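You operate a simulated robot arm through the tools that you are given. There is no shell and no other tool. Be economical: measure what you need, move in short steps, check, and stop when the job is done.

You are at the controls of a simulated robot arm. One attempt, no reset.

Task
Make up a joint with the yellow-taped pipe and the brass ring.
Fine: pipe in the clamp block's brass socket, the ring over it, then the large nut; turn the clamp ring to TIGHT.

It is judged by the outcome, as a careful person would: the job done as asked, and still so three seconds after it is handed in. It fails if anything else is knocked over, pushed out of place, dropped, spilled or broken.

Robot
A 7-joint arm with a two-finger parallel gripper, fixed in place. Base frame: the origin is at the foot of the arm, x ahead of it, y to its left, z up. Units: cm, rad, N and s.
With the tool pointing down near the work surface it reaches from about 30 to 72 cm from the base axis. Its first joint turns from -2.897 to 2.897 rad. Payload 3.43 kg.
The TCP is the grasp point between the finger pads, 3 cm short of the fingertips. In the tool frame z runs along the fingers and y along their closing line. The gripper opens to 9.4 cm. The fingers are 2.8 cm wide and 1 cm thick; the gripper's body (5 by 9.6 cm) begins 5.5 cm behind the TCP.
Orientation is that of the tool frame in the base frame, as a unit quaternion [x, y, z, w]. With the fingers straight down and closing along the base's y, the tool's x points along the base's -x, its y along +y and its z along -z.

Tools
- The arm moves only by the tool send_rows. Its arguments are lists of equal length, an entry for each row: "hand": the gripper command, from -1 (fully open) to 1 (shut), values between in proportion; "offset": the shift along the tool's x, y, z in units of 500 mm (1.0 is 500 mm), a list of three; "angular": the turn, a rotation vector about the tool's x, y, z in units of 60 degrees (1.0 is 60 degrees), a list of three. In form: {"hand": [hand, ...], "offset": [[dx, dy, dz], ...], "angular": [[ax, ay, az], ...]}. A call has 1 to 10 rows; each row is the pose to reach, as a shift and turn from the pose commanded when the call began, along the tool's axes at that moment. A call with a number of a shift or a turn outside -1 to 1 is refused whole. Each row takes 0.2 s and may step no farther than 5 cm and 0.15 rad from the row before; otherwise, or with a gripper value out of range, the whole call is refused. Where a pose cannot be reached the arm comes as near as it can. A force on the tool above 40 N (or 10 N above the force at the start of the call, whichever is more), or a blocked arm, ends the call early, and 0.2 s more pass. Each finger travels about 10.8 cm/s and halts on what it meets, pressing with about 40 N; the grip force reading is that of the motor and also rises with nothing between the fingers. The clock runs only during rows and for 0.2 s after the last one: add rows that repeat a pose to give the fingers time. It gives the time, the measured TCP pose, the force on the tool (base axes), the opening and the grip force at its end, in the units of the frame above (readings bear some noise), with the torque about the TCP (base axes, N m) and any sound that the robot's microphone picked up, and new pictures: "views" is both (left out), scene, wrist or none.
- Cameras (640 x 400 px; columns grow to the right, rows downward): "scene" is fixed at [20.86, -64.58, 147.83]; the picture's right is [0.97, -0.26, 0.00], its down [-0.12, -0.43, -0.89] and it looks along [0.23, 0.86, -0.45] (base axes); focal length 369 px, centre (320, 200). "wrist" rides on the gripper at [7.6, 1.4, -10.3] in the tool frame; the picture's right is [-0.18, 0.98, 0.00], its down [-0.75, -0.14, -0.64] and it looks along [-0.63, -0.12, 0.77] (tool axes); focal length 243 px, centre (320, 200). There is no depth. A picture from a camera that has moved, and an enlarged one, comes with that camera's place and axes in the base frame and with its lens. The place of the scene camera against the robot may be out by one fixed shift of up to 1.8 cm in any direction.
- lift_body(by): slides the trunk up (or, below 0, down) by that many cm; the arm rides with it, the base frame stays. It gives what a move gives, with no picture.
- inspect(camera, box): a new picture of the part [left, top, right, bottom] of that camera's present view, enlarged. The clock stands still meanwhile.
- hand_in(): hands the job in; it is judged then, once.

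Go step by step. Nothing tells you positions but the pictures and the camera data: compare them with the known pose of the tool, close in by small moves and look again before you grip or let go. The budget is 120 turns and 200 pictures, counting those below and the enlarged ones. Unless the task says otherwise, let go and move clear before handing in, and close with one line.

The tools are called after "Emit:" by a JSON object that holds its "method" and its "body". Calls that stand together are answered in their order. send_rows: Moves the arm, as the interface text tells. Its arguments: {"type":"object","properties":{"hand":{"type":"array","items":{"type":"number"}},"offset":{"type":"array","items":{"type":"array","items":{"type":"number"}}},"angular":{"type":"array","items":{"type":"array","items":{"type":"number"}}},"views":{"type":"string","enum":["both","scene","wrist","none"]}},"required":["hand","offset","angular"]} The other tools are called the same way: lift_body (by) slides the trunk up or down; inspect (camera, box) takes an enlarged picture of a part of a camera's view; hand_in () hands the job in.

At the start:

```text
t: 0.0
ee_pos: [46.13, 5.71, 121.27]
orientation: [0.0, 1.0, -0.001, -0.001]
wrist_force: [0.0, -0.1, 0.4]
torque: [-0.01, 0.01, -0.01]
gripper_width: 9.42
grasp_force: 0.1
trunk travel left (down, up): [-27.5, 31.5]
```

scene: 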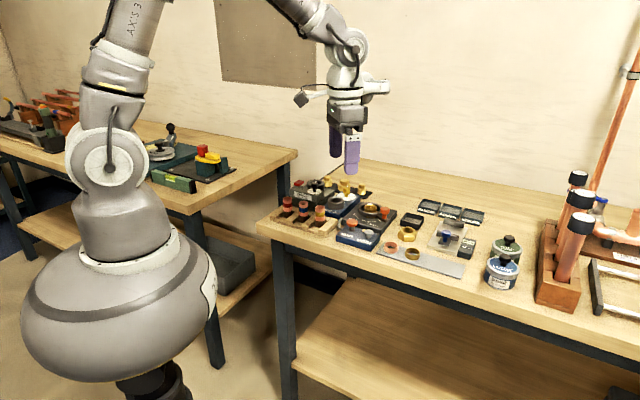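
wrist: 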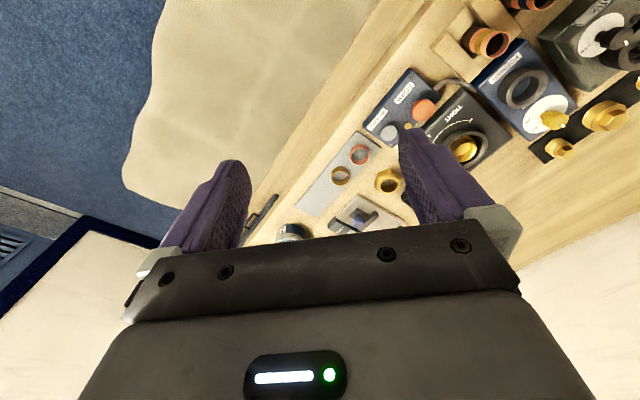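

I see a bench with a clamp block, nuts, rings, and pipes in a rack. I'll enlarge parts of the view first.

Emit:
{"method": "inspect", "body": {"camera": "scene", "box": [260, 160, 420, 260]}}

Emit:
{"method": "inspect", "body": {"camera": "scene", "box": [370, 190, 530, 290]}}

Emit:
{"method": "inspect", "body": {"camera": "scene", "box": [480, 160, 640, 320]}}

Emit:
{"method": "inspect", "body": {"camera": "wrist", "box": [240, 0, 640, 250]}}

```text
4.00 times, centred on (340, 210) of scene
camera zoom: at [20.86, -64.58, 147.83], right [0.97, -0.26, 0.0], down [-0.12, -0.43, -0.89], along [0.23, 0.86, -0.45], focal length 1476 px, centre (240, 160)
```

zoom: 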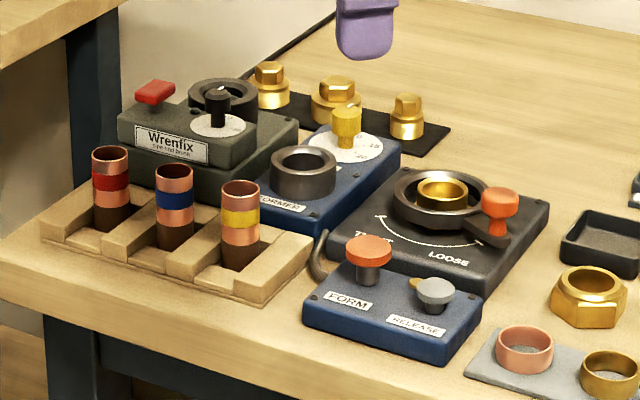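

```text
4.00 times, centred on (450, 240) of scene
camera zoom: at [20.86, -64.58, 147.83], right [0.97, -0.26, 0.0], down [-0.12, -0.43, -0.89], along [0.23, 0.86, -0.45], focal length 1476 px, centre (-200, 40)
```

zoom: 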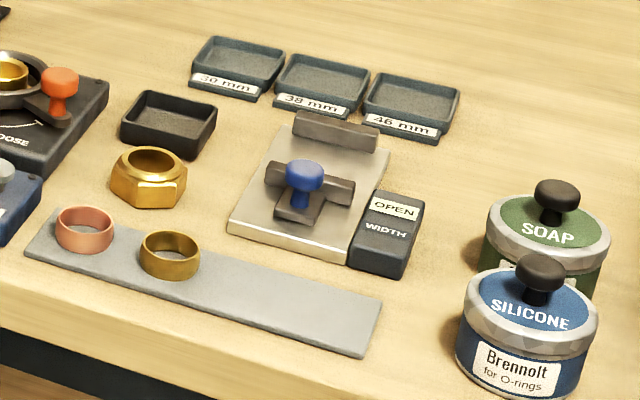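

```text
2.50 times, centred on (560, 240) of scene
camera zoom: at [20.86, -64.58, 147.83], right [0.97, -0.26, 0.0], down [-0.12, -0.43, -0.89], along [0.23, 0.86, -0.45], focal length 922 px, centre (-280, 100)
```

zoom: 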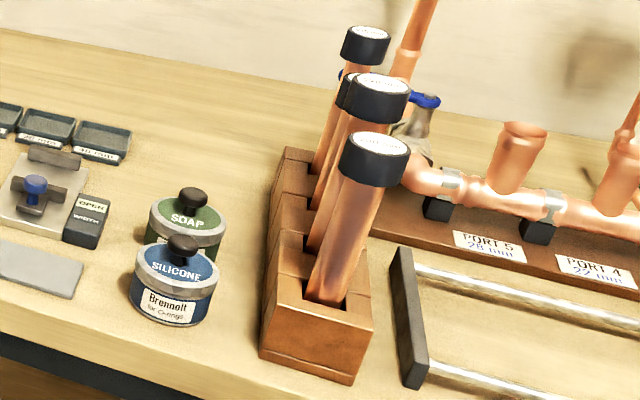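

```text
1.60 times, centred on (440, 125) of wrist
camera zoom: at [38.49, 7.19, 131.55], right [0.18, 0.98, 0.0], down [0.75, -0.14, 0.64], along [0.63, -0.12, -0.77], focal length 388 px, centre (128, 320)
```

zoom: 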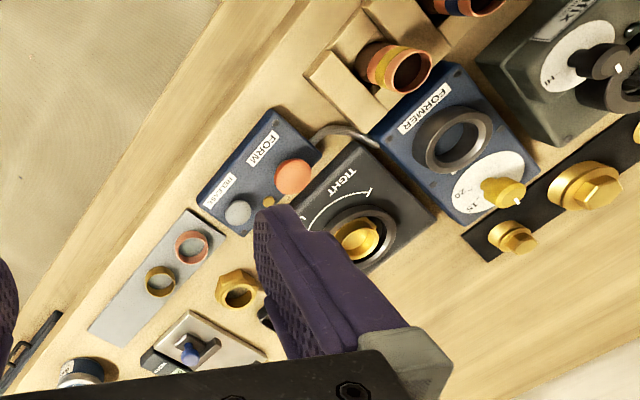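

I estimate that the nut sits near (68,15), the clamp block near (62,27) and the yellow pipe near (47,27), with the bench top at about z=91. I'll move sideways for a better wrist view.

Emit:
{"method": "send_rows", "body": {"hand": [-1, -1, -1, -1, -1], "offset": [[0.03, 0.085, 0], [0.06, 0.17, 0], [0.09, 0.255, 0], [0.12, 0.34, 0], [0.14, 0.42, 0]], "angular": [[0, 0, 0], [0, 0, 0], [0, 0, 0], [0, 0, 0], [0, 0, 0]], "views": "both"}}

```text
t: 1.2
ee_pos: [39.03, 27.01, 121.24]
orientation: [0.0, 1.0, 0.0, 0.0]
wrist_force: [-0.4, -0.4, -0.3]
torque: [0.01, 0.01, -0.02]
gripper_width: 9.39
grasp_force: 0.2
trunk travel left (down, up): [-27.5, 31.5]
camera wrist: at [31.45, 28.41, 131.52], right [0.18, 0.98, 0.0], down [0.75, -0.14, 0.64], along [0.63, -0.12, -0.77], focal length 243 px, centre (320, 200)
```

scene: 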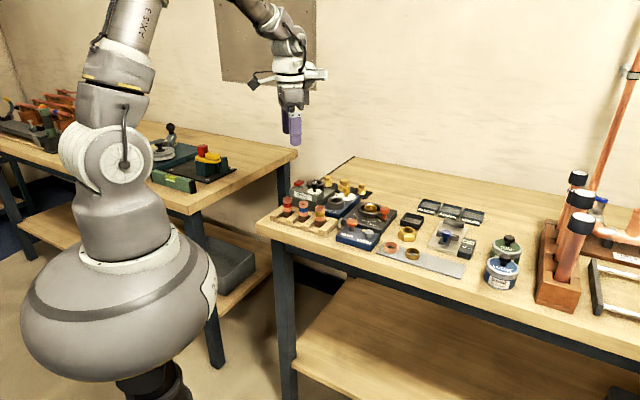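
wrist: 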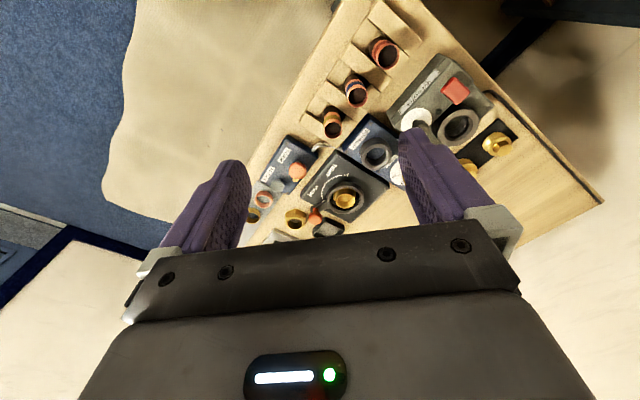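

Emit:
{"method": "inspect", "body": {"camera": "wrist", "box": [230, 0, 550, 240]}}

Emit:
{"method": "inspect", "body": {"camera": "wrist", "box": [290, 60, 400, 240]}}

Emit:
{"method": "inspect", "body": {"camera": "scene", "box": [270, 190, 350, 240]}}

Emit:
{"method": "inspect", "body": {"camera": "scene", "box": [340, 190, 420, 240]}}

```text
1.67 times, centred on (390, 120) of wrist
camera zoom: at [31.45, 28.41, 131.52], right [0.18, 0.98, 0.0], down [0.75, -0.14, 0.64], along [0.63, -0.12, -0.77], focal length 404 px, centre (203, 333)
```

zoom: 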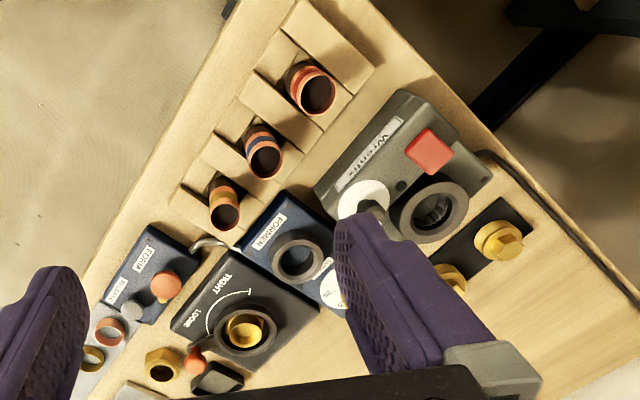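

```text
2.22 times, centred on (345, 150) of wrist
camera zoom: at [31.45, 28.41, 131.52], right [0.18, 0.98, 0.0], down [0.75, -0.14, 0.64], along [0.63, -0.12, -0.77], focal length 539 px, centre (264, 311)
```

zoom: 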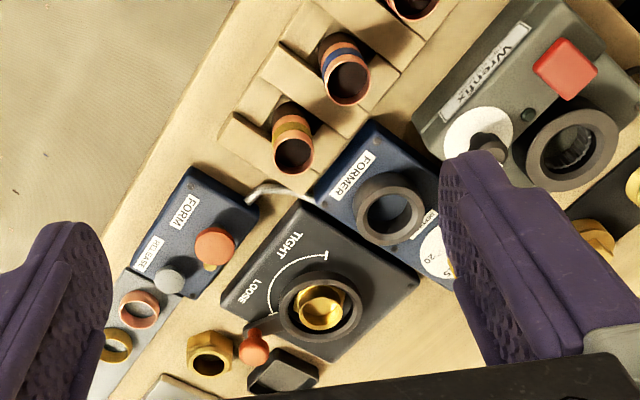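

```text
8.00 times, centred on (310, 215) of scene
camera zoom: at [20.86, -64.58, 147.83], right [0.97, -0.26, 0.0], down [-0.12, -0.43, -0.89], along [0.23, 0.86, -0.45], focal length 2951 px, centre (400, 80)
```

zoom: 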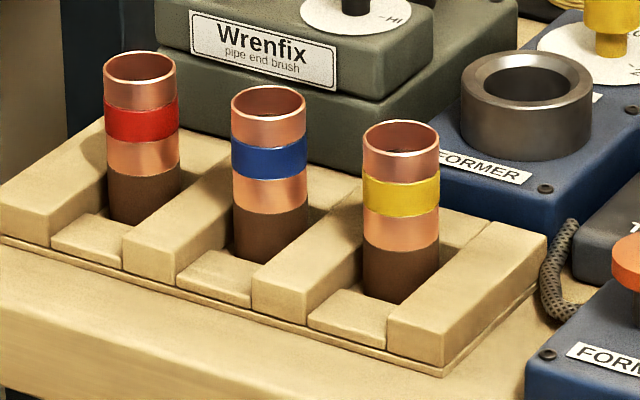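

```text
8.00 times, centred on (380, 215) of scene
camera zoom: at [20.86, -64.58, 147.83], right [0.97, -0.26, 0.0], down [-0.12, -0.43, -0.89], along [0.23, 0.86, -0.45], focal length 2951 px, centre (-160, 80)
```

zoom: 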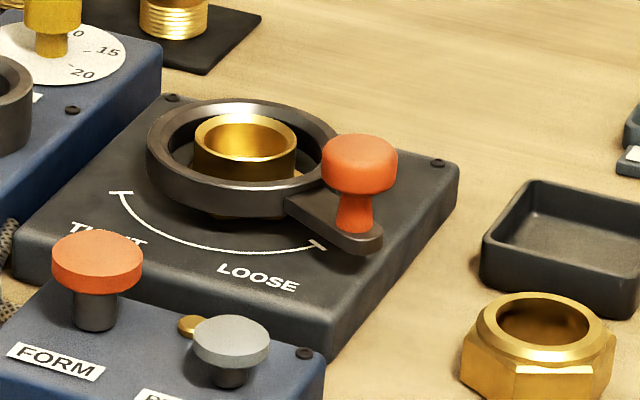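

The bench is turned about 45° to the base. The pipe rims are at about z 99, with the yellow one near (45.5, 27.6). I'll turn the tool 45° and come above the yellow pipe.

Emit:
{"method": "send_rows", "body": {"hand": [-1, -1, -0.8, -0.6, -0.4, -0.28], "offset": [[-0.02, 0.002, 0.03], [-0.04, 0.004, 0.06], [-0.065, 0.006, 0.09], [-0.09, 0.008, 0.12], [-0.11, 0.01, 0.15], [-0.13, 0.012, 0.184]], "angular": [[0, 0, 0.125], [0, 0, 0.25], [0, 0, 0.375], [0, 0, 0.5], [0, 0, 0.625], [0, 0, 0.75]], "views": "both"}}

```text
t: 2.6
ee_pos: [45.61, 27.39, 111.99]
orientation: [0.384, 0.924, 0.001, 0.0]
wrist_force: [-0.4, 0.4, 0.0]
torque: [0.01, 0.02, -0.01]
gripper_width: 6.03
grasp_force: 0.0
trunk travel left (down, up): [-27.5, 31.5]
camera wrist: at [41.3, 33.77, 122.31], right [0.83, 0.56, 0.0], down [0.43, -0.63, 0.64], along [0.36, -0.53, -0.77], focal length 243 px, centre (320, 200)
```

scene: 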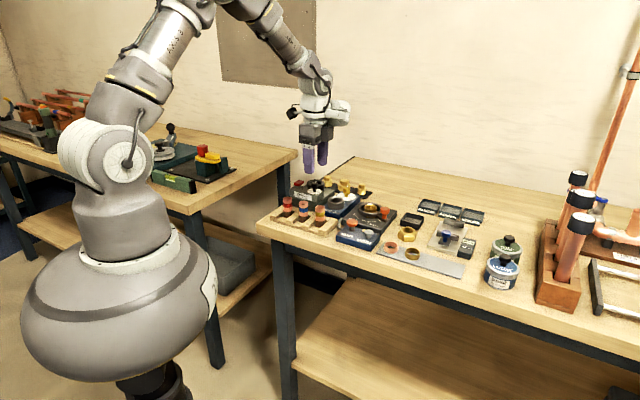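
wrist: 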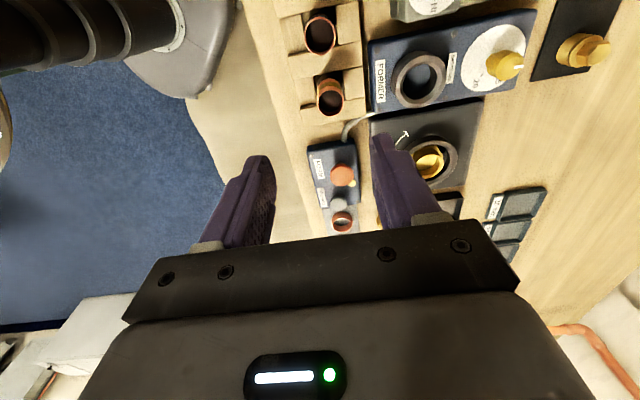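

Emit:
{"method": "inspect", "body": {"camera": "wrist", "box": [280, 0, 440, 240]}}

Emit:
{"method": "inspect", "body": {"camera": "wrist", "box": [290, 60, 370, 110]}}

```text
1.67 times, centred on (360, 120) of wrist
camera zoom: at [41.3, 33.77, 122.31], right [0.83, 0.56, 0.0], down [0.43, -0.63, 0.64], along [0.36, -0.53, -0.77], focal length 404 px, centre (253, 333)
```

zoom: 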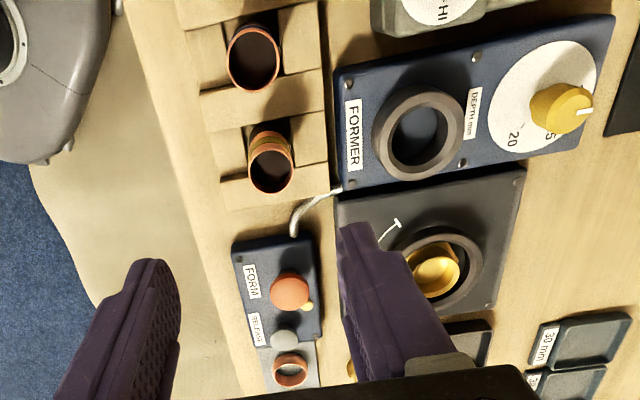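

```text
8.00 times, centred on (330, 85) of wrist
camera zoom: at [41.3, 33.77, 122.31], right [0.83, 0.56, 0.0], down [0.43, -0.63, 0.64], along [0.36, -0.53, -0.77], focal length 1941 px, centre (240, 1120)
```

zoom: 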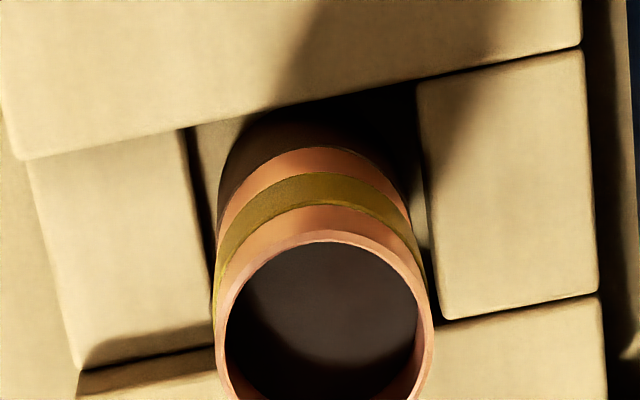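

The rim of the yellow pipe triangulates to (46.85, 27.5, 96.6) and its diameter is about 2.8 cm. I'll centre over it at z 104 and look again.

Emit:
{"method": "send_rows", "body": {"hand": [-0.28, -0.28, -0.28], "offset": [[-0.008, 0.01, 0.05], [-0.016, 0.019, 0.1], [-0.016, 0.019, 0.16]], "angular": [[0, 0, 0], [0, 0, 0], [0, 0, 0]], "views": "both"}}

Emit:
{"method": "inspect", "body": {"camera": "scene", "box": [270, 140, 390, 240]}}

```text
t: 3.4
ee_pos: [46.82, 27.41, 104.01]
orientation: [0.383, 0.924, -0.001, 0.0]
wrist_force: [-0.5, -0.4, -0.4]
torque: [-0.03, 0.0, 0.03]
gripper_width: 6.05
grasp_force: 0.0
trunk travel left (down, up): [-27.5, 31.5]
camera wrist: at [42.45, 33.88, 114.38], right [0.83, 0.56, 0.0], down [0.43, -0.63, 0.64], along [0.36, -0.53, -0.77], focal length 243 px, centre (320, 200)
```

scene: 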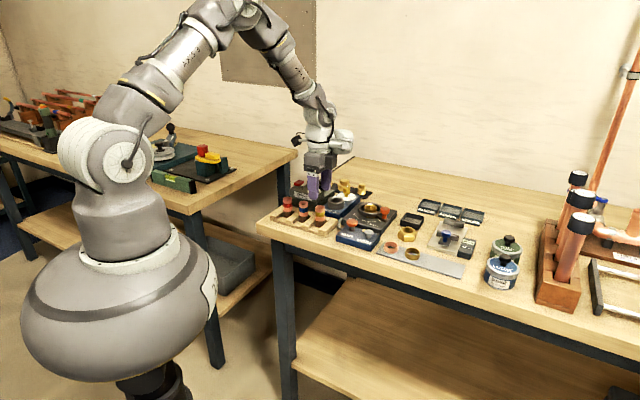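
wrist: 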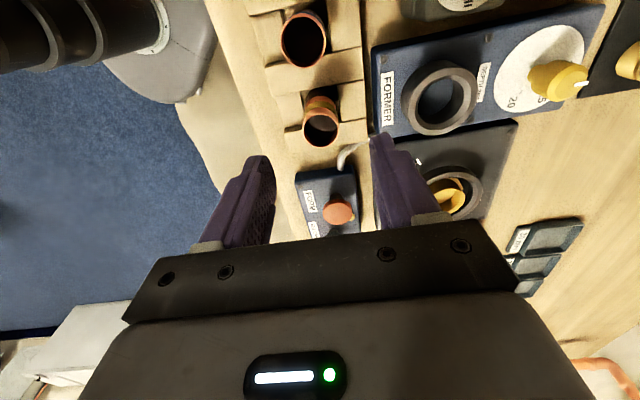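

```text
4.00 times, centred on (330, 190) of scene
camera zoom: at [20.86, -64.58, 147.83], right [0.97, -0.26, 0.0], down [-0.12, -0.43, -0.89], along [0.23, 0.86, -0.45], focal length 1476 px, centre (280, 240)
```

zoom: 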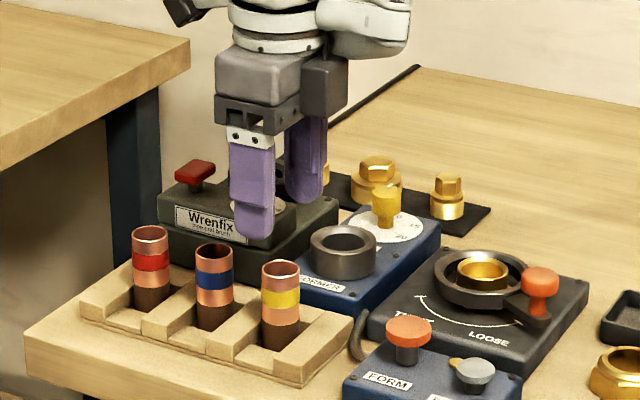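

The rim is on the tool axis. I'll descend around the pipe with force watching, then look again.

Emit:
{"method": "send_rows", "body": {"hand": [-0.28, -0.28, -0.28, -0.28], "offset": [[0, 0, 0.05], [0, 0, 0.09], [0, 0, 0.13], [0, 0, 0.152]], "angular": [[0, 0, 0], [0, 0, 0], [0, 0, 0], [0, 0, 0]], "views": "both"}}

Emit:
{"method": "inspect", "body": {"camera": "scene", "box": [280, 170, 360, 240]}}

```text
t: 4.4
ee_pos: [46.77, 27.47, 96.47]
orientation: [0.383, 0.924, 0.0, 0.0]
wrist_force: [0.1, 0.2, -0.1]
torque: [-0.02, 0.01, -0.01]
gripper_width: 6.03
grasp_force: 0.1
trunk travel left (down, up): [-27.5, 31.5]
camera wrist: at [42.44, 33.9, 106.81], right [0.83, 0.56, 0.0], down [0.43, -0.63, 0.64], along [0.36, -0.53, -0.77], focal length 243 px, centre (320, 200)
```

scene: 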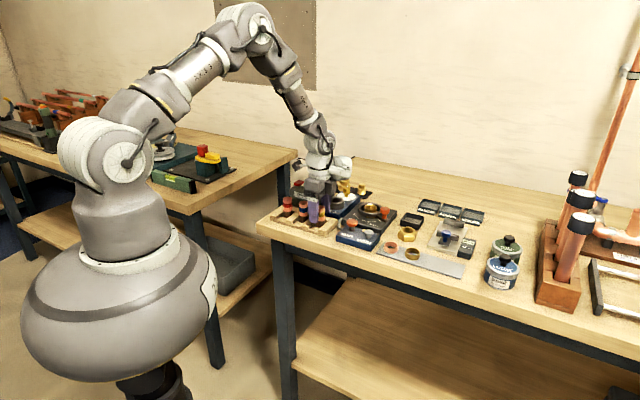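
wrist: 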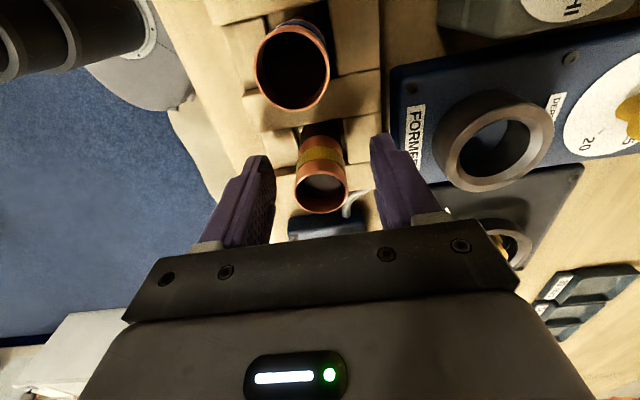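

```text
5.71 times, centred on (320, 205) of scene
camera zoom: at [20.86, -64.58, 147.83], right [0.97, -0.26, 0.0], down [-0.12, -0.43, -0.89], along [0.23, 0.86, -0.45], focal length 2108 px, centre (320, 171)
```

zoom: 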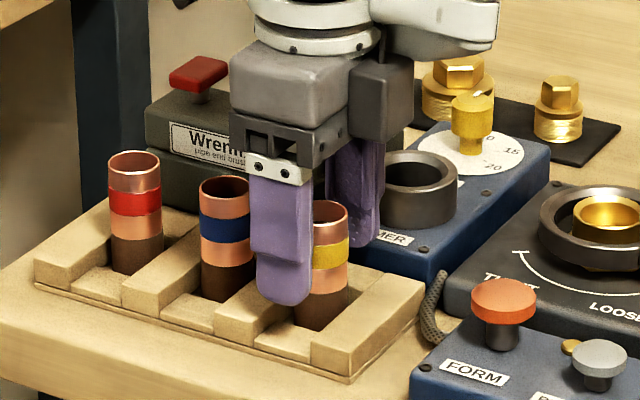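

The pipe is centred between the pads. I'll grip it and then lift.

Emit:
{"method": "send_rows", "body": {"hand": [0.2, 1, 1], "offset": [[0, 0, 0], [0, 0, 0], [0, 0, 0]], "angular": [[0, 0, 0], [0, 0, 0], [0, 0, 0]], "views": "none"}}

Emit:
{"method": "send_rows", "body": {"hand": [1, 1, 1, 1, 1], "offset": [[0, 0, -0.02], [0, 0, -0.06], [0, 0, -0.12], [0, 0, -0.18], [0, 0, -0.24]], "angular": [[0, 0, 0], [0, 0, 0], [0, 0, 0], [0, 0, 0], [0, 0, 0]], "views": "both"}}

Emit:
{"method": "inspect", "body": {"camera": "scene", "box": [270, 140, 430, 240]}}

```text
t: 5.2
ee_pos: [46.65, 27.43, 96.41]
orientation: [0.383, 0.924, 0.0, -0.001]
wrist_force: [0.3, -0.1, 0.1]
torque: [0.02, 0.02, 0.0]
gripper_width: 2.67
grasp_force: 39.5
trunk travel left (down, up): [-27.5, 31.5]
```

```text
t: 6.4
ee_pos: [46.72, 27.56, 108.42]
orientation: [0.383, 0.924, -0.001, 0.0]
wrist_force: [-0.3, 0.2, 0.4]
torque: [0.01, 0.03, -0.03]
gripper_width: 2.67
grasp_force: 39.9
trunk travel left (down, up): [-27.5, 31.5]
camera wrist: at [42.34, 33.85, 118.79], right [0.83, 0.56, 0.0], down [0.43, -0.63, 0.64], along [0.36, -0.53, -0.77], focal length 243 px, centre (320, 200)
```

scene: 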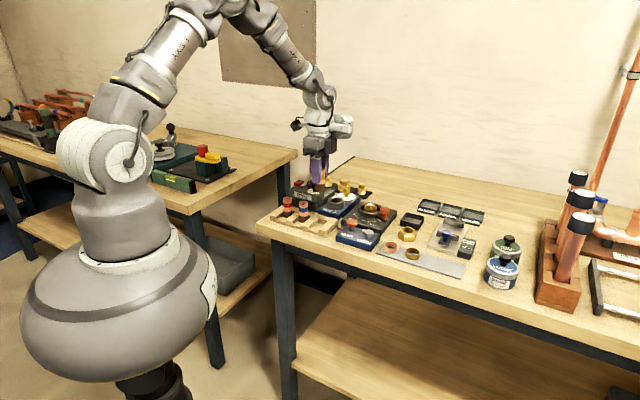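
wrist: 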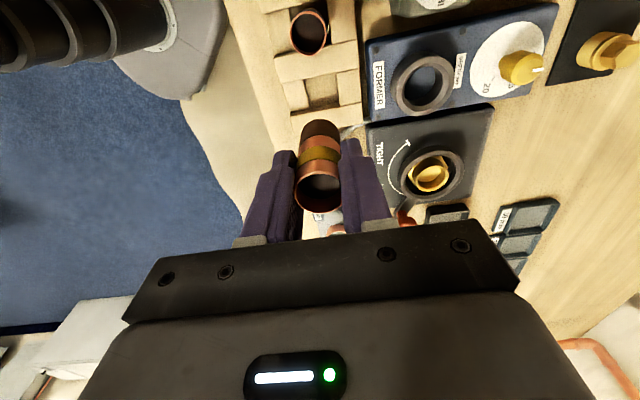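

```text
4.00 times, centred on (350, 190) of scene
camera zoom: at [20.86, -64.58, 147.83], right [0.97, -0.26, 0.0], down [-0.12, -0.43, -0.89], along [0.23, 0.86, -0.45], focal length 1476 px, centre (200, 240)
```

zoom: 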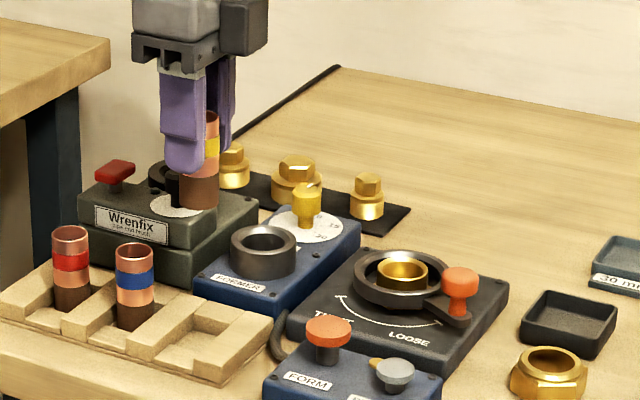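

Emit:
{"method": "inspect", "body": {"camera": "wrist", "box": [360, 100, 520, 220]}}

```text
3.33 times, centred on (440, 160) of wrist
camera zoom: at [42.34, 33.85, 118.79], right [0.83, 0.56, 0.0], down [0.43, -0.63, 0.64], along [0.36, -0.53, -0.77], focal length 809 px, centre (-80, 333)
```

zoom: 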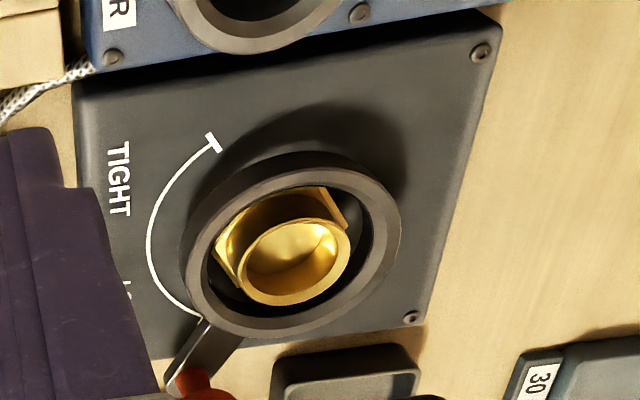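

The pipe is held. The socket rim triangulates to about (63.4, 27.7, 93.4), so I'll carry the pipe over it and look.

Emit:
{"method": "send_rows", "body": {"hand": [1, 1, 1, 1, 1], "offset": [[-0.047, 0.048, 0], [-0.094, 0.095, 0], [-0.14, 0.143, 0], [-0.187, 0.19, 0], [-0.234, 0.238, 0]], "angular": [[0, 0, 0], [0, 0, 0], [0, 0, 0], [0, 0, 0], [0, 0, 0]], "views": "both"}}

Emit:
{"method": "inspect", "body": {"camera": "wrist", "box": [240, 40, 400, 220]}}

Emit:
{"method": "inspect", "body": {"camera": "scene", "box": [330, 150, 430, 240]}}

```text
t: 7.6
ee_pos: [63.64, 27.44, 108.5]
orientation: [0.382, 0.924, 0.001, 0.001]
wrist_force: [0.5, 0.5, -0.3]
torque: [0.0, 0.0, 0.02]
gripper_width: 2.66
grasp_force: 40.0
trunk travel left (down, up): [-27.5, 31.5]
camera wrist: at [59.24, 33.8, 118.86], right [0.83, 0.56, 0.0], down [0.43, -0.63, 0.64], along [0.36, -0.53, -0.77], focal length 243 px, centre (320, 200)
```

scene: 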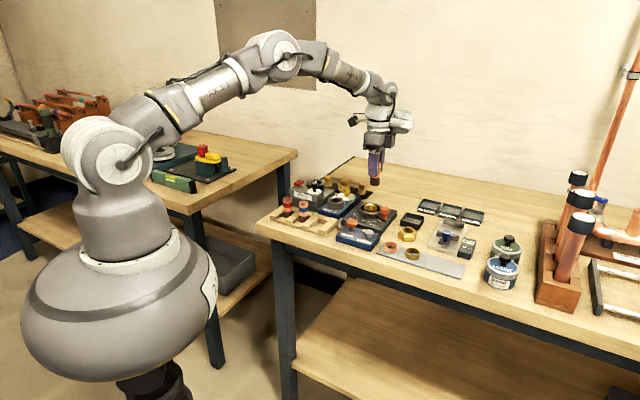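
wrist: 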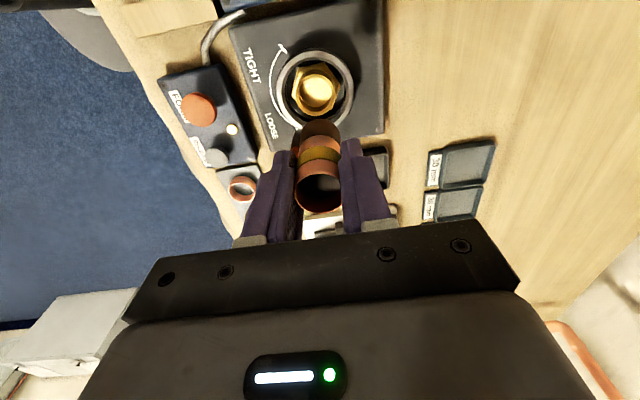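

```text
2.22 times, centred on (320, 130) of wrist
camera zoom: at [59.24, 33.8, 118.86], right [0.83, 0.56, 0.0], down [0.43, -0.63, 0.64], along [0.36, -0.53, -0.77], focal length 539 px, centre (320, 356)
```

zoom: 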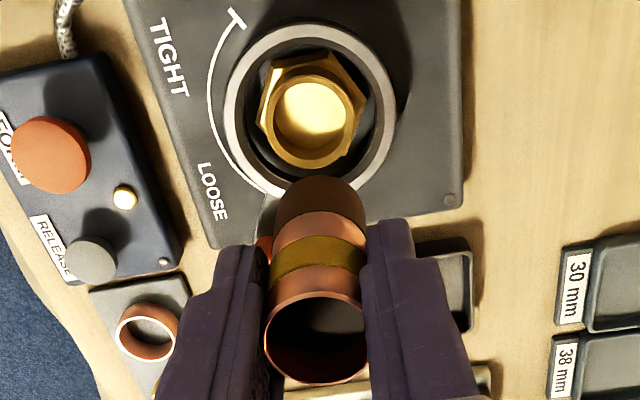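

```text
4.44 times, centred on (380, 195) of scene
camera zoom: at [20.86, -64.58, 147.83], right [0.97, -0.26, 0.0], down [-0.12, -0.43, -0.89], along [0.23, 0.86, -0.45], focal length 1640 px, centre (53, 222)
```

zoom: 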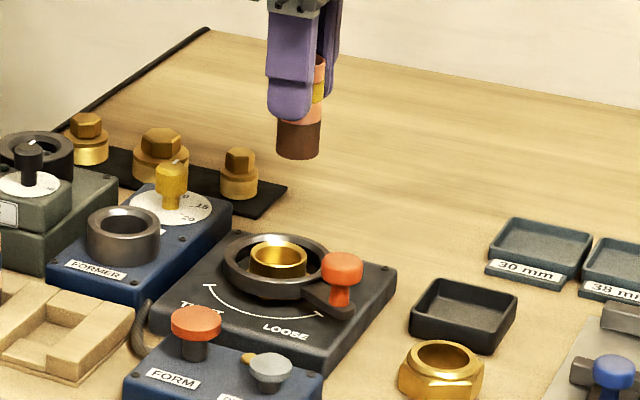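

The socket is about 0.45 cm off the tool axis on both tool x and y. I'll correct that and come lower.

Emit:
{"method": "send_rows", "body": {"hand": [1, 1, 1], "offset": [[0.009, -0.0088, 0], [0.009, -0.0088, 0.05], [0.009, -0.0088, 0.11]], "angular": [[0, 0, 0], [0, 0, 0], [0, 0, 0]], "views": "both"}}

Emit:
{"method": "inspect", "body": {"camera": "wrist", "box": [240, 40, 400, 220]}}

Emit:
{"method": "inspect", "body": {"camera": "scene", "box": [330, 170, 410, 230]}}

```text
t: 8.4
ee_pos: [62.8, 27.46, 103.05]
orientation: [0.382, 0.924, -0.001, 0.0]
wrist_force: [0.1, -0.3, -1.3]
torque: [0.0, -0.01, 0.02]
gripper_width: 2.66
grasp_force: 39.7
trunk travel left (down, up): [-27.5, 31.5]
camera wrist: at [58.42, 33.84, 113.33], right [0.83, 0.56, 0.0], down [0.43, -0.63, 0.64], along [0.36, -0.53, -0.77], focal length 243 px, centre (320, 200)
```

scene: 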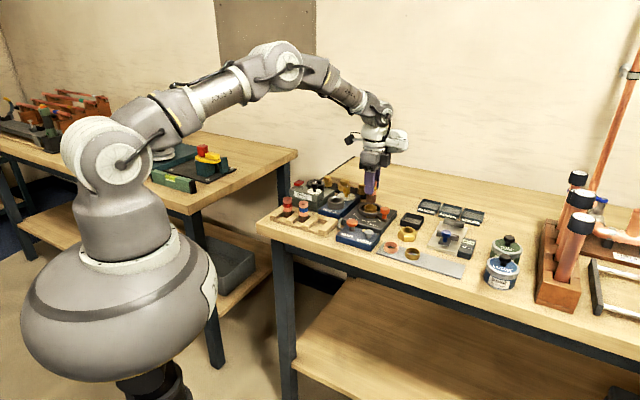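
wrist: 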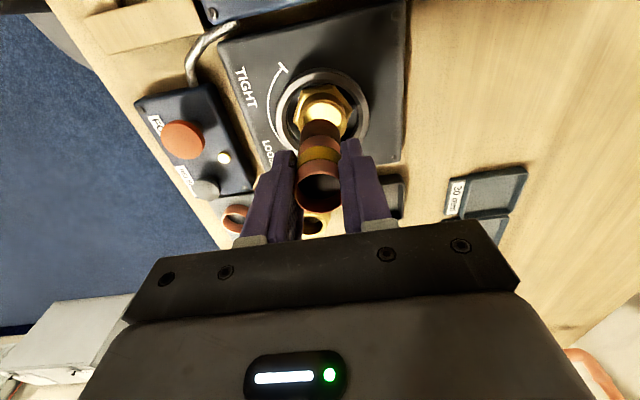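

```text
2.22 times, centred on (320, 130) of wrist
camera zoom: at [58.42, 33.84, 113.33], right [0.83, 0.56, 0.0], down [0.43, -0.63, 0.64], along [0.36, -0.53, -0.77], focal length 539 px, centre (320, 356)
```

zoom: 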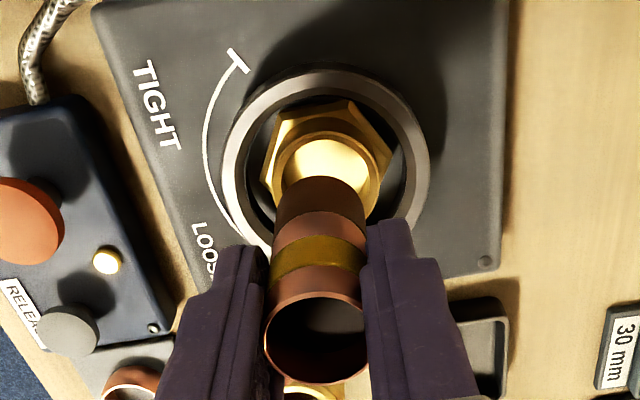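

```text
6.67 times, centred on (370, 200) of scene
camera zoom: at [20.86, -64.58, 147.83], right [0.97, -0.26, 0.0], down [-0.12, -0.43, -0.89], along [0.23, 0.86, -0.45], focal length 2459 px, centre (-13, 200)
```

zoom: 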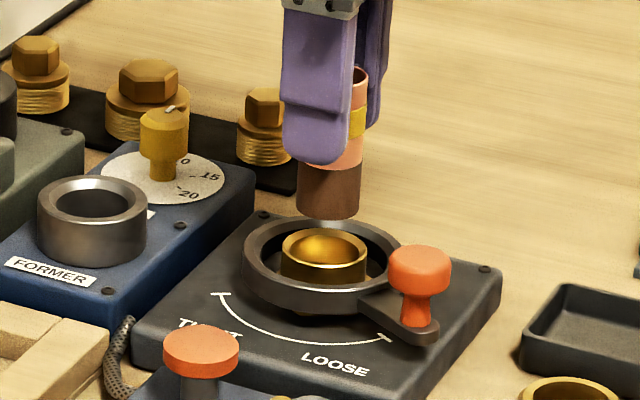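

The pipe needs about 0.2 cm more along tool y. I'll correct this and lower it to just around the socket rim.

Emit:
{"method": "send_rows", "body": {"hand": [1, 1, 1, 1], "offset": [[0, 0.004, 0], [0, 0.004, 0.02], [0, 0.004, 0.04], [0, 0.004, 0.056]], "angular": [[0, 0, 0], [0, 0, 0], [0, 0, 0], [0, 0, 0]], "views": "both"}}

Emit:
{"method": "inspect", "body": {"camera": "wrist", "box": [240, 60, 400, 220]}}

Emit:
{"method": "inspect", "body": {"camera": "scene", "box": [330, 170, 410, 230]}}

```text
t: 9.4
ee_pos: [63.03, 27.78, 100.08]
orientation: [0.382, 0.924, 0.001, 0.0]
wrist_force: [-0.4, -0.1, -0.6]
torque: [0.01, -0.04, 0.01]
gripper_width: 2.67
grasp_force: 39.9
trunk travel left (down, up): [-27.5, 31.5]
camera wrist: at [58.63, 34.13, 110.42], right [0.83, 0.56, 0.0], down [0.43, -0.63, 0.64], along [0.36, -0.53, -0.77], focal length 243 px, centre (320, 200)
```

scene: 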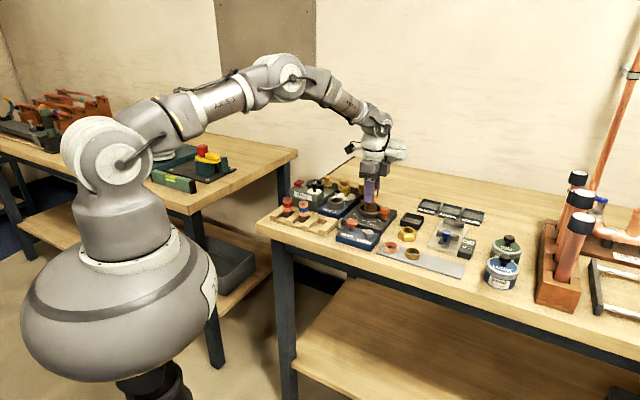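
wrist: 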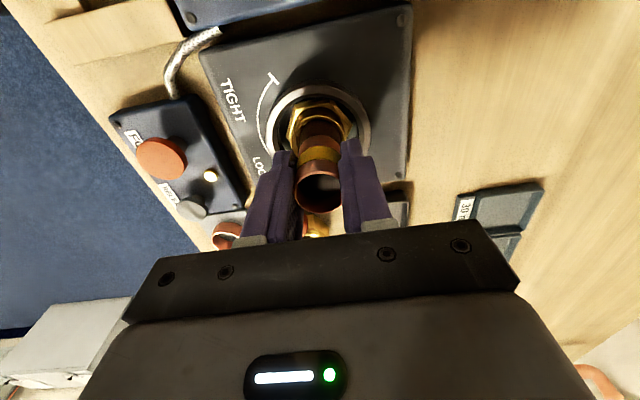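

```text
2.50 times, centred on (320, 140) of wrist
camera zoom: at [58.63, 34.13, 110.42], right [0.83, 0.56, 0.0], down [0.43, -0.63, 0.64], along [0.36, -0.53, -0.77], focal length 606 px, centre (320, 350)
```

zoom: 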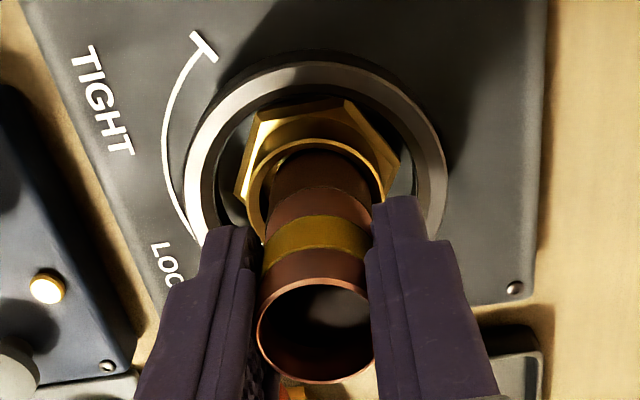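

```text
6.67 times, centred on (370, 200) of scene
camera zoom: at [20.86, -64.58, 147.83], right [0.97, -0.26, 0.0], down [-0.12, -0.43, -0.89], along [0.23, 0.86, -0.45], focal length 2459 px, centre (-13, 200)
```

zoom: 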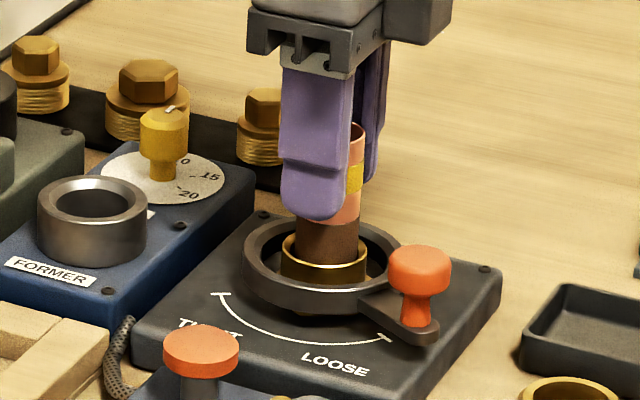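

The pipe looks aligned over the socket, with clearance all round. I'll lower it in with force watching.

Emit:
{"method": "send_rows", "body": {"hand": [1, 1, 1, 1, 1], "offset": [[0, -0.002, 0.006], [0, -0.002, 0.014], [0, -0.002, 0.022], [0, -0.002, 0.03], [0, -0.002, 0.036]], "angular": [[0, 0, 0], [0, 0, 0], [0, 0, 0], [0, 0, 0], [0, 0, 0]], "views": "wrist"}}

Emit:
{"method": "inspect", "body": {"camera": "scene", "box": [330, 170, 410, 230]}}

```text
t: 10.6
ee_pos: [62.85, 27.79, 98.37]
orientation: [0.382, 0.924, 0.0, 0.0]
wrist_force: [0.1, -0.7, -0.5]
torque: [0.02, 0.0, -0.04]
gripper_width: 2.68
grasp_force: 39.9
trunk travel left (down, up): [-27.5, 31.5]
camera wrist: at [58.54, 34.19, 108.67], right [0.83, 0.56, 0.0], down [0.43, -0.63, 0.64], along [0.36, -0.53, -0.77], focal length 243 px, centre (320, 200)
```

wrist: 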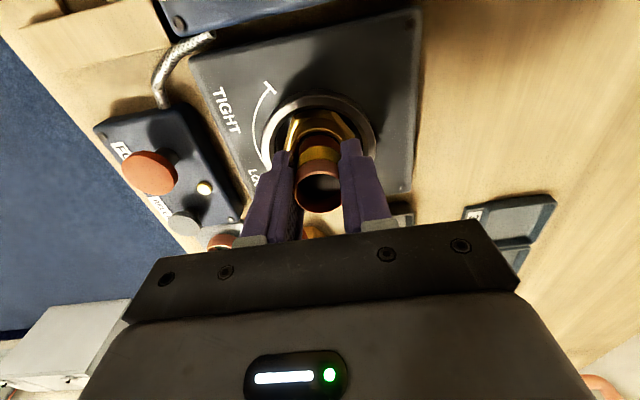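

```text
6.67 times, centred on (370, 200) of scene
camera zoom: at [20.86, -64.58, 147.83], right [0.97, -0.26, 0.0], down [-0.12, -0.43, -0.89], along [0.23, 0.86, -0.45], focal length 2459 px, centre (-13, 200)
```

zoom: 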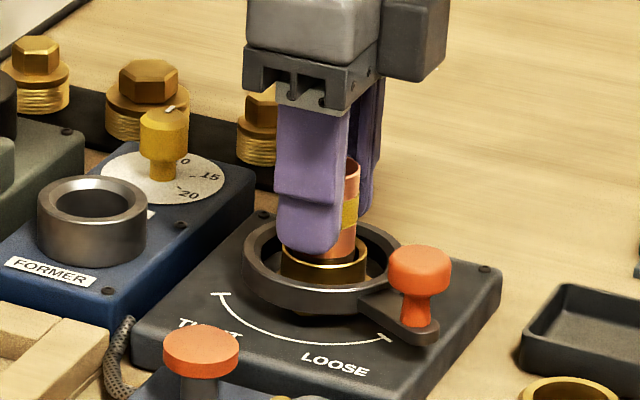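

The pipe is entering freely with no force. I'll lower it a little more.

Emit:
{"method": "send_rows", "body": {"hand": [1, 1, 1, 1], "offset": [[0, 0, 0.004], [0, 0, 0.008], [0, 0, 0.012], [0, 0, 0.016]], "angular": [[0, 0, 0], [0, 0, 0], [0, 0, 0], [0, 0, 0]], "views": "none"}}

Emit:
{"method": "inspect", "body": {"camera": "scene", "box": [340, 180, 400, 225]}}

Emit:
{"method": "inspect", "body": {"camera": "wrist", "box": [240, 60, 400, 220]}}

```text
t: 11.6
ee_pos: [62.87, 27.62, 97.75]
orientation: [0.383, 0.924, 0.002, 0.002]
wrist_force: [3.5, 2.9, 30.4]
torque: [0.01, 0.05, 0.09]
gripper_width: 2.66
grasp_force: 40.2
trunk travel left (down, up): [-27.5, 31.5]
```

```text
8.89 times, centred on (370, 202) of scene
camera zoom: at [20.86, -64.58, 147.83], right [0.97, -0.26, 0.0], down [-0.12, -0.43, -0.89], along [0.23, 0.86, -0.45], focal length 3279 px, centre (-124, 178)
```

zoom: 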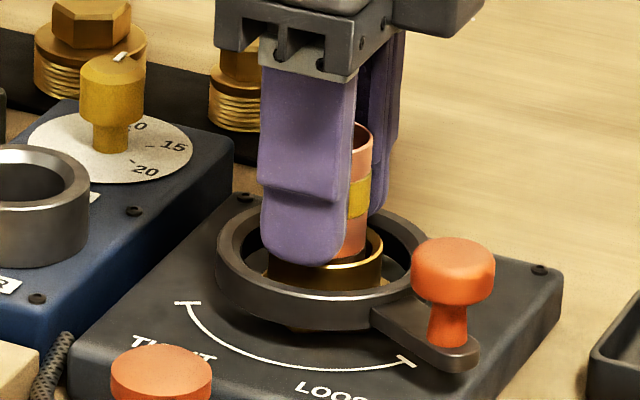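

```text
2.50 times, centred on (320, 140) of wrist
camera zoom: at [58.44, 34.11, 108.11], right [0.82, 0.57, 0.0], down [0.43, -0.63, 0.64], along [0.37, -0.53, -0.77], focal length 606 px, centre (320, 350)
```

zoom: 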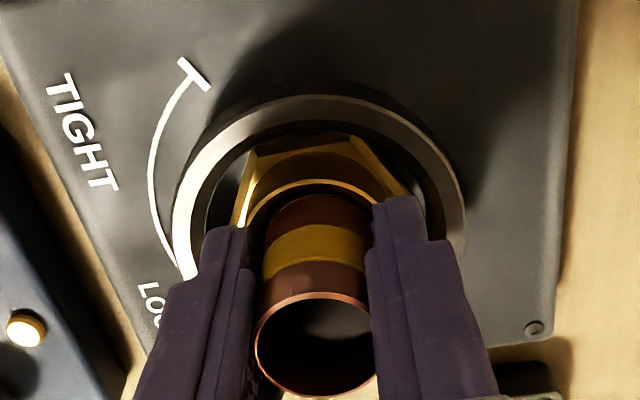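

The contact force of about 30 N shows the pipe has bottomed. I'll relieve the load, open slightly and rise.

Emit:
{"method": "send_rows", "body": {"hand": [1, 1, 0.1, 0.1, 0.1], "offset": [[0, 0, -0.003], [0, 0, -0.003], [0, 0, -0.003], [0, 0, -0.003], [0, 0, -0.005]], "angular": [[0, 0, 0], [0, 0, 0], [0, 0, 0], [0, 0, 0], [0, 0, 0]], "views": "none"}}

Emit:
{"method": "inspect", "body": {"camera": "wrist", "box": [240, 60, 400, 220]}}

```text
t: 12.8
ee_pos: [62.65, 27.51, 97.72]
orientation: [0.382, 0.924, -0.002, -0.001]
wrist_force: [-1.7, 2.8, 19.4]
torque: [0.41, -0.35, 0.32]
gripper_width: 4.27
grasp_force: 0.6
trunk travel left (down, up): [-27.5, 31.5]
```

```text
2.50 times, centred on (320, 140) of wrist
camera zoom: at [58.26, 33.9, 108.11], right [0.82, 0.57, 0.0], down [0.43, -0.63, 0.64], along [0.36, -0.53, -0.77], focal length 606 px, centre (320, 350)
```

zoom: 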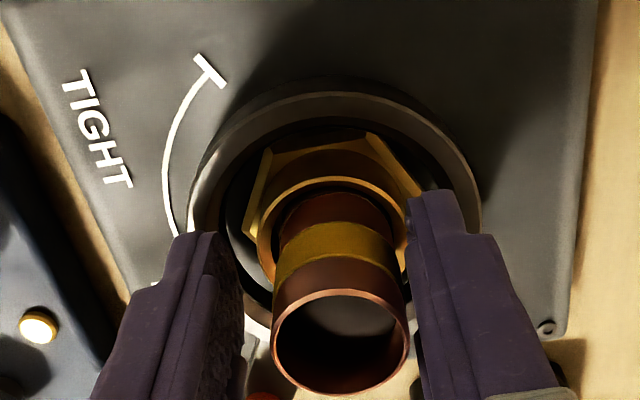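

The pipe is released. I'll rise straight up and look at the result.

Emit:
{"method": "send_rows", "body": {"hand": [0.1, 0.0, -0.1, -0.1, -0.1], "offset": [[0, 0, -0.01], [0, 0, -0.03], [0, 0, -0.08], [0, 0, -0.16], [0, 0, -0.24]], "angular": [[0, 0, 0], [0, 0, 0], [0, 0, 0], [0, 0, 0], [0, 0, 0]], "views": "wrist"}}

Emit:
{"method": "inspect", "body": {"camera": "wrist", "box": [240, 20, 400, 180]}}

Emit:
{"method": "inspect", "body": {"camera": "scene", "box": [330, 170, 410, 230]}}

```text
t: 14.0
ee_pos: [63.01, 27.92, 109.76]
orientation: [0.383, 0.924, 0.0, 0.0]
wrist_force: [0.7, -0.1, 0.3]
torque: [-0.02, 0.01, -0.01]
gripper_width: 5.16
grasp_force: 0.0
trunk travel left (down, up): [-27.5, 31.5]
camera wrist: at [58.68, 34.19, 120.17], right [0.83, 0.56, 0.0], down [0.43, -0.63, 0.64], along [0.36, -0.53, -0.77], focal length 243 px, centre (320, 200)
```

wrist: 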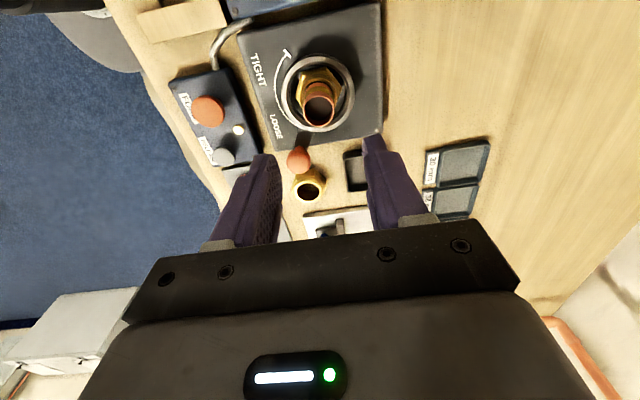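

```text
2.50 times, centred on (320, 100) of wrist
camera zoom: at [58.68, 34.19, 120.17], right [0.83, 0.56, 0.0], down [0.43, -0.63, 0.64], along [0.36, -0.53, -0.77], focal length 606 px, centre (320, 450)
```

zoom: 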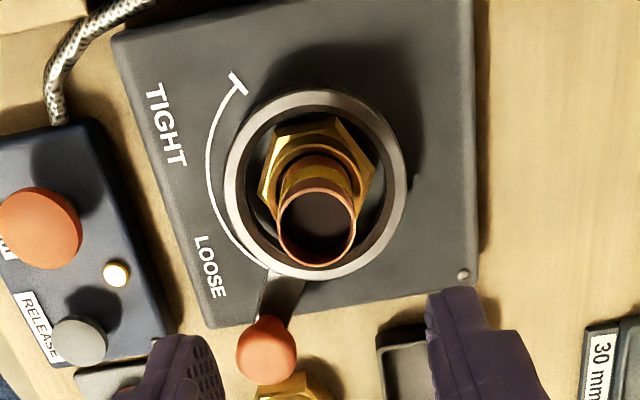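

```text
6.67 times, centred on (370, 200) of scene
camera zoom: at [20.86, -64.58, 147.83], right [0.97, -0.26, 0.0], down [-0.12, -0.43, -0.89], along [0.23, 0.86, -0.45], focal length 2459 px, centre (-13, 200)
```

zoom: 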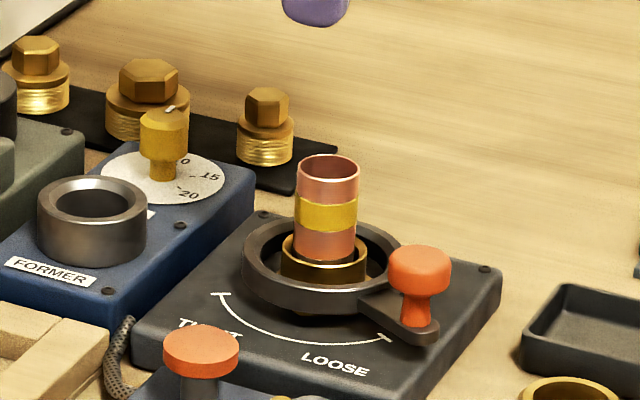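

The pipe is seated upright near (63.05, 27.55) with its rim at about z 97.8. Next I'll go over towards the brass ring on the grey plate.

Emit:
{"method": "send_rows", "body": {"hand": [-0.2, -0.3, -0.3, -0.3, -0.3], "offset": [[-0.056, -0.05, 0], [-0.112, -0.1, 0], [-0.168, -0.15, 0], [-0.224, -0.2, 0], [-0.28, -0.253, 0]], "angular": [[0, 0, 0], [0, 0, 0], [0, 0, 0], [0, 0, 0], [0, 0, 0]], "views": "both"}}

Emit:
{"method": "inspect", "body": {"camera": "wrist", "box": [200, 0, 440, 200]}}

```text
t: 15.2
ee_pos: [63.78, 8.82, 109.99]
orientation: [0.383, 0.924, 0.0, 0.0]
wrist_force: [0.3, -0.1, -0.1]
torque: [0.03, -0.01, -0.02]
gripper_width: 6.08
grasp_force: 0.0
trunk travel left (down, up): [-27.5, 31.5]
camera wrist: at [59.48, 15.19, 120.29], right [0.82, 0.57, 0.0], down [0.43, -0.63, 0.64], along [0.36, -0.53, -0.77], focal length 243 px, centre (320, 200)
```

scene: 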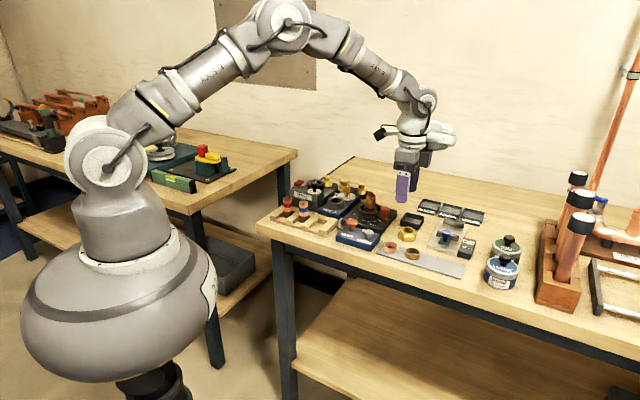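
wrist: 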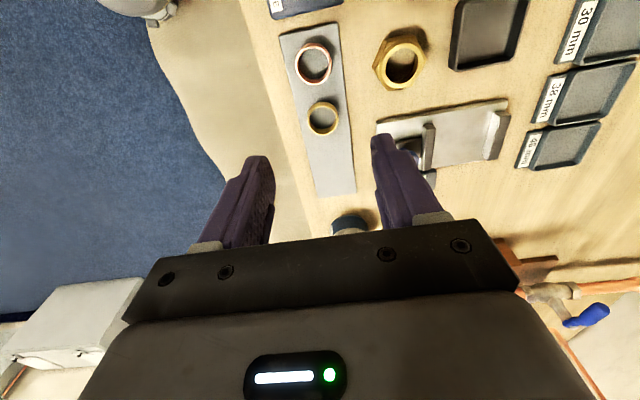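

```text
2.00 times, centred on (320, 100) of wrist
camera zoom: at [59.48, 15.19, 120.29], right [0.82, 0.57, 0.0], down [0.43, -0.63, 0.64], along [0.36, -0.53, -0.77], focal length 485 px, centre (320, 400)
```

zoom: 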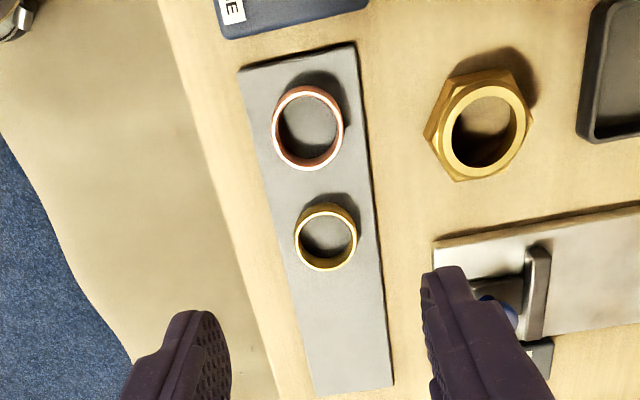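

The brass ring is near (65.95, 6.1) and the nut near (69, 15.8). I'll move above the ring and lower.

Emit:
{"method": "send_rows", "body": {"hand": [-0.2, -0.2, -0.2, -0.2], "offset": [[-0.04, -0.004, 0.04], [-0.069, -0.007, 0.08], [-0.069, -0.007, 0.14], [-0.069, -0.007, 0.19]], "angular": [[0, 0, 0], [0, 0, 0], [0, 0, 0], [0, 0, 0]], "views": "wrist"}}

Emit:
{"method": "inspect", "body": {"camera": "wrist", "box": [240, 40, 400, 200]}}

Emit:
{"method": "inspect", "body": {"camera": "scene", "box": [370, 190, 470, 280]}}

```text
t: 16.2
ee_pos: [66.24, 6.08, 100.2]
orientation: [0.382, 0.924, 0.0, 0.0]
wrist_force: [0.2, -0.6, 0.7]
torque: [0.0, 0.03, -0.02]
gripper_width: 5.63
grasp_force: 0.1
trunk travel left (down, up): [-27.5, 31.5]
camera wrist: at [61.92, 12.57, 110.62], right [0.83, 0.56, 0.0], down [0.43, -0.63, 0.64], along [0.36, -0.53, -0.77], focal length 243 px, centre (320, 200)
```

wrist: 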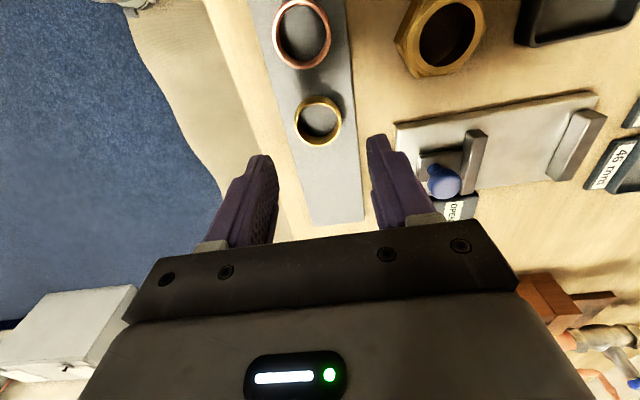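

```text
2.50 times, centred on (320, 120) of wrist
camera zoom: at [61.92, 12.57, 110.62], right [0.83, 0.56, 0.0], down [0.43, -0.63, 0.64], along [0.36, -0.53, -0.77], focal length 606 px, centre (320, 400)
```

zoom: 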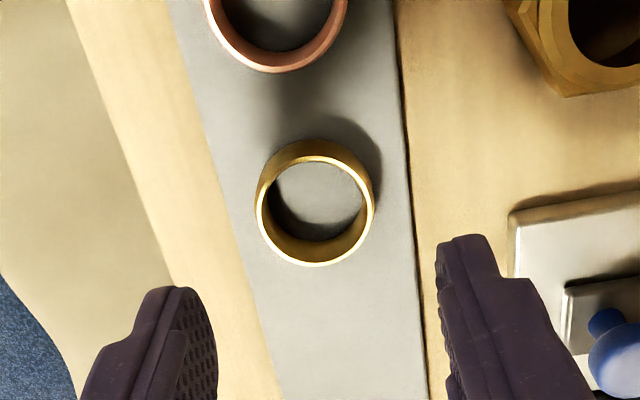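

```text
4.44 times, centred on (420, 235) of scene
camera zoom: at [20.86, -64.58, 147.83], right [0.97, -0.26, 0.0], down [-0.12, -0.43, -0.89], along [0.23, 0.86, -0.45], focal length 1640 px, centre (-124, 44)
```

zoom: 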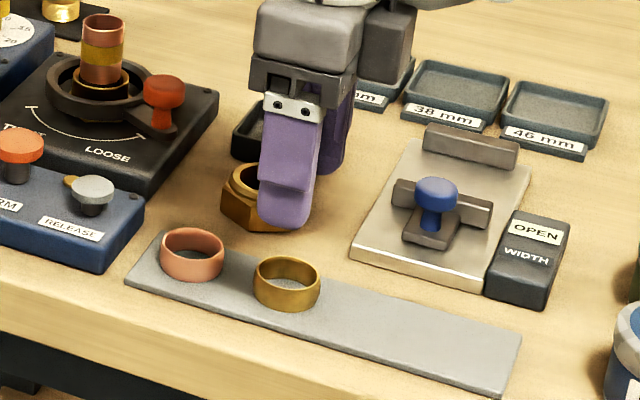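

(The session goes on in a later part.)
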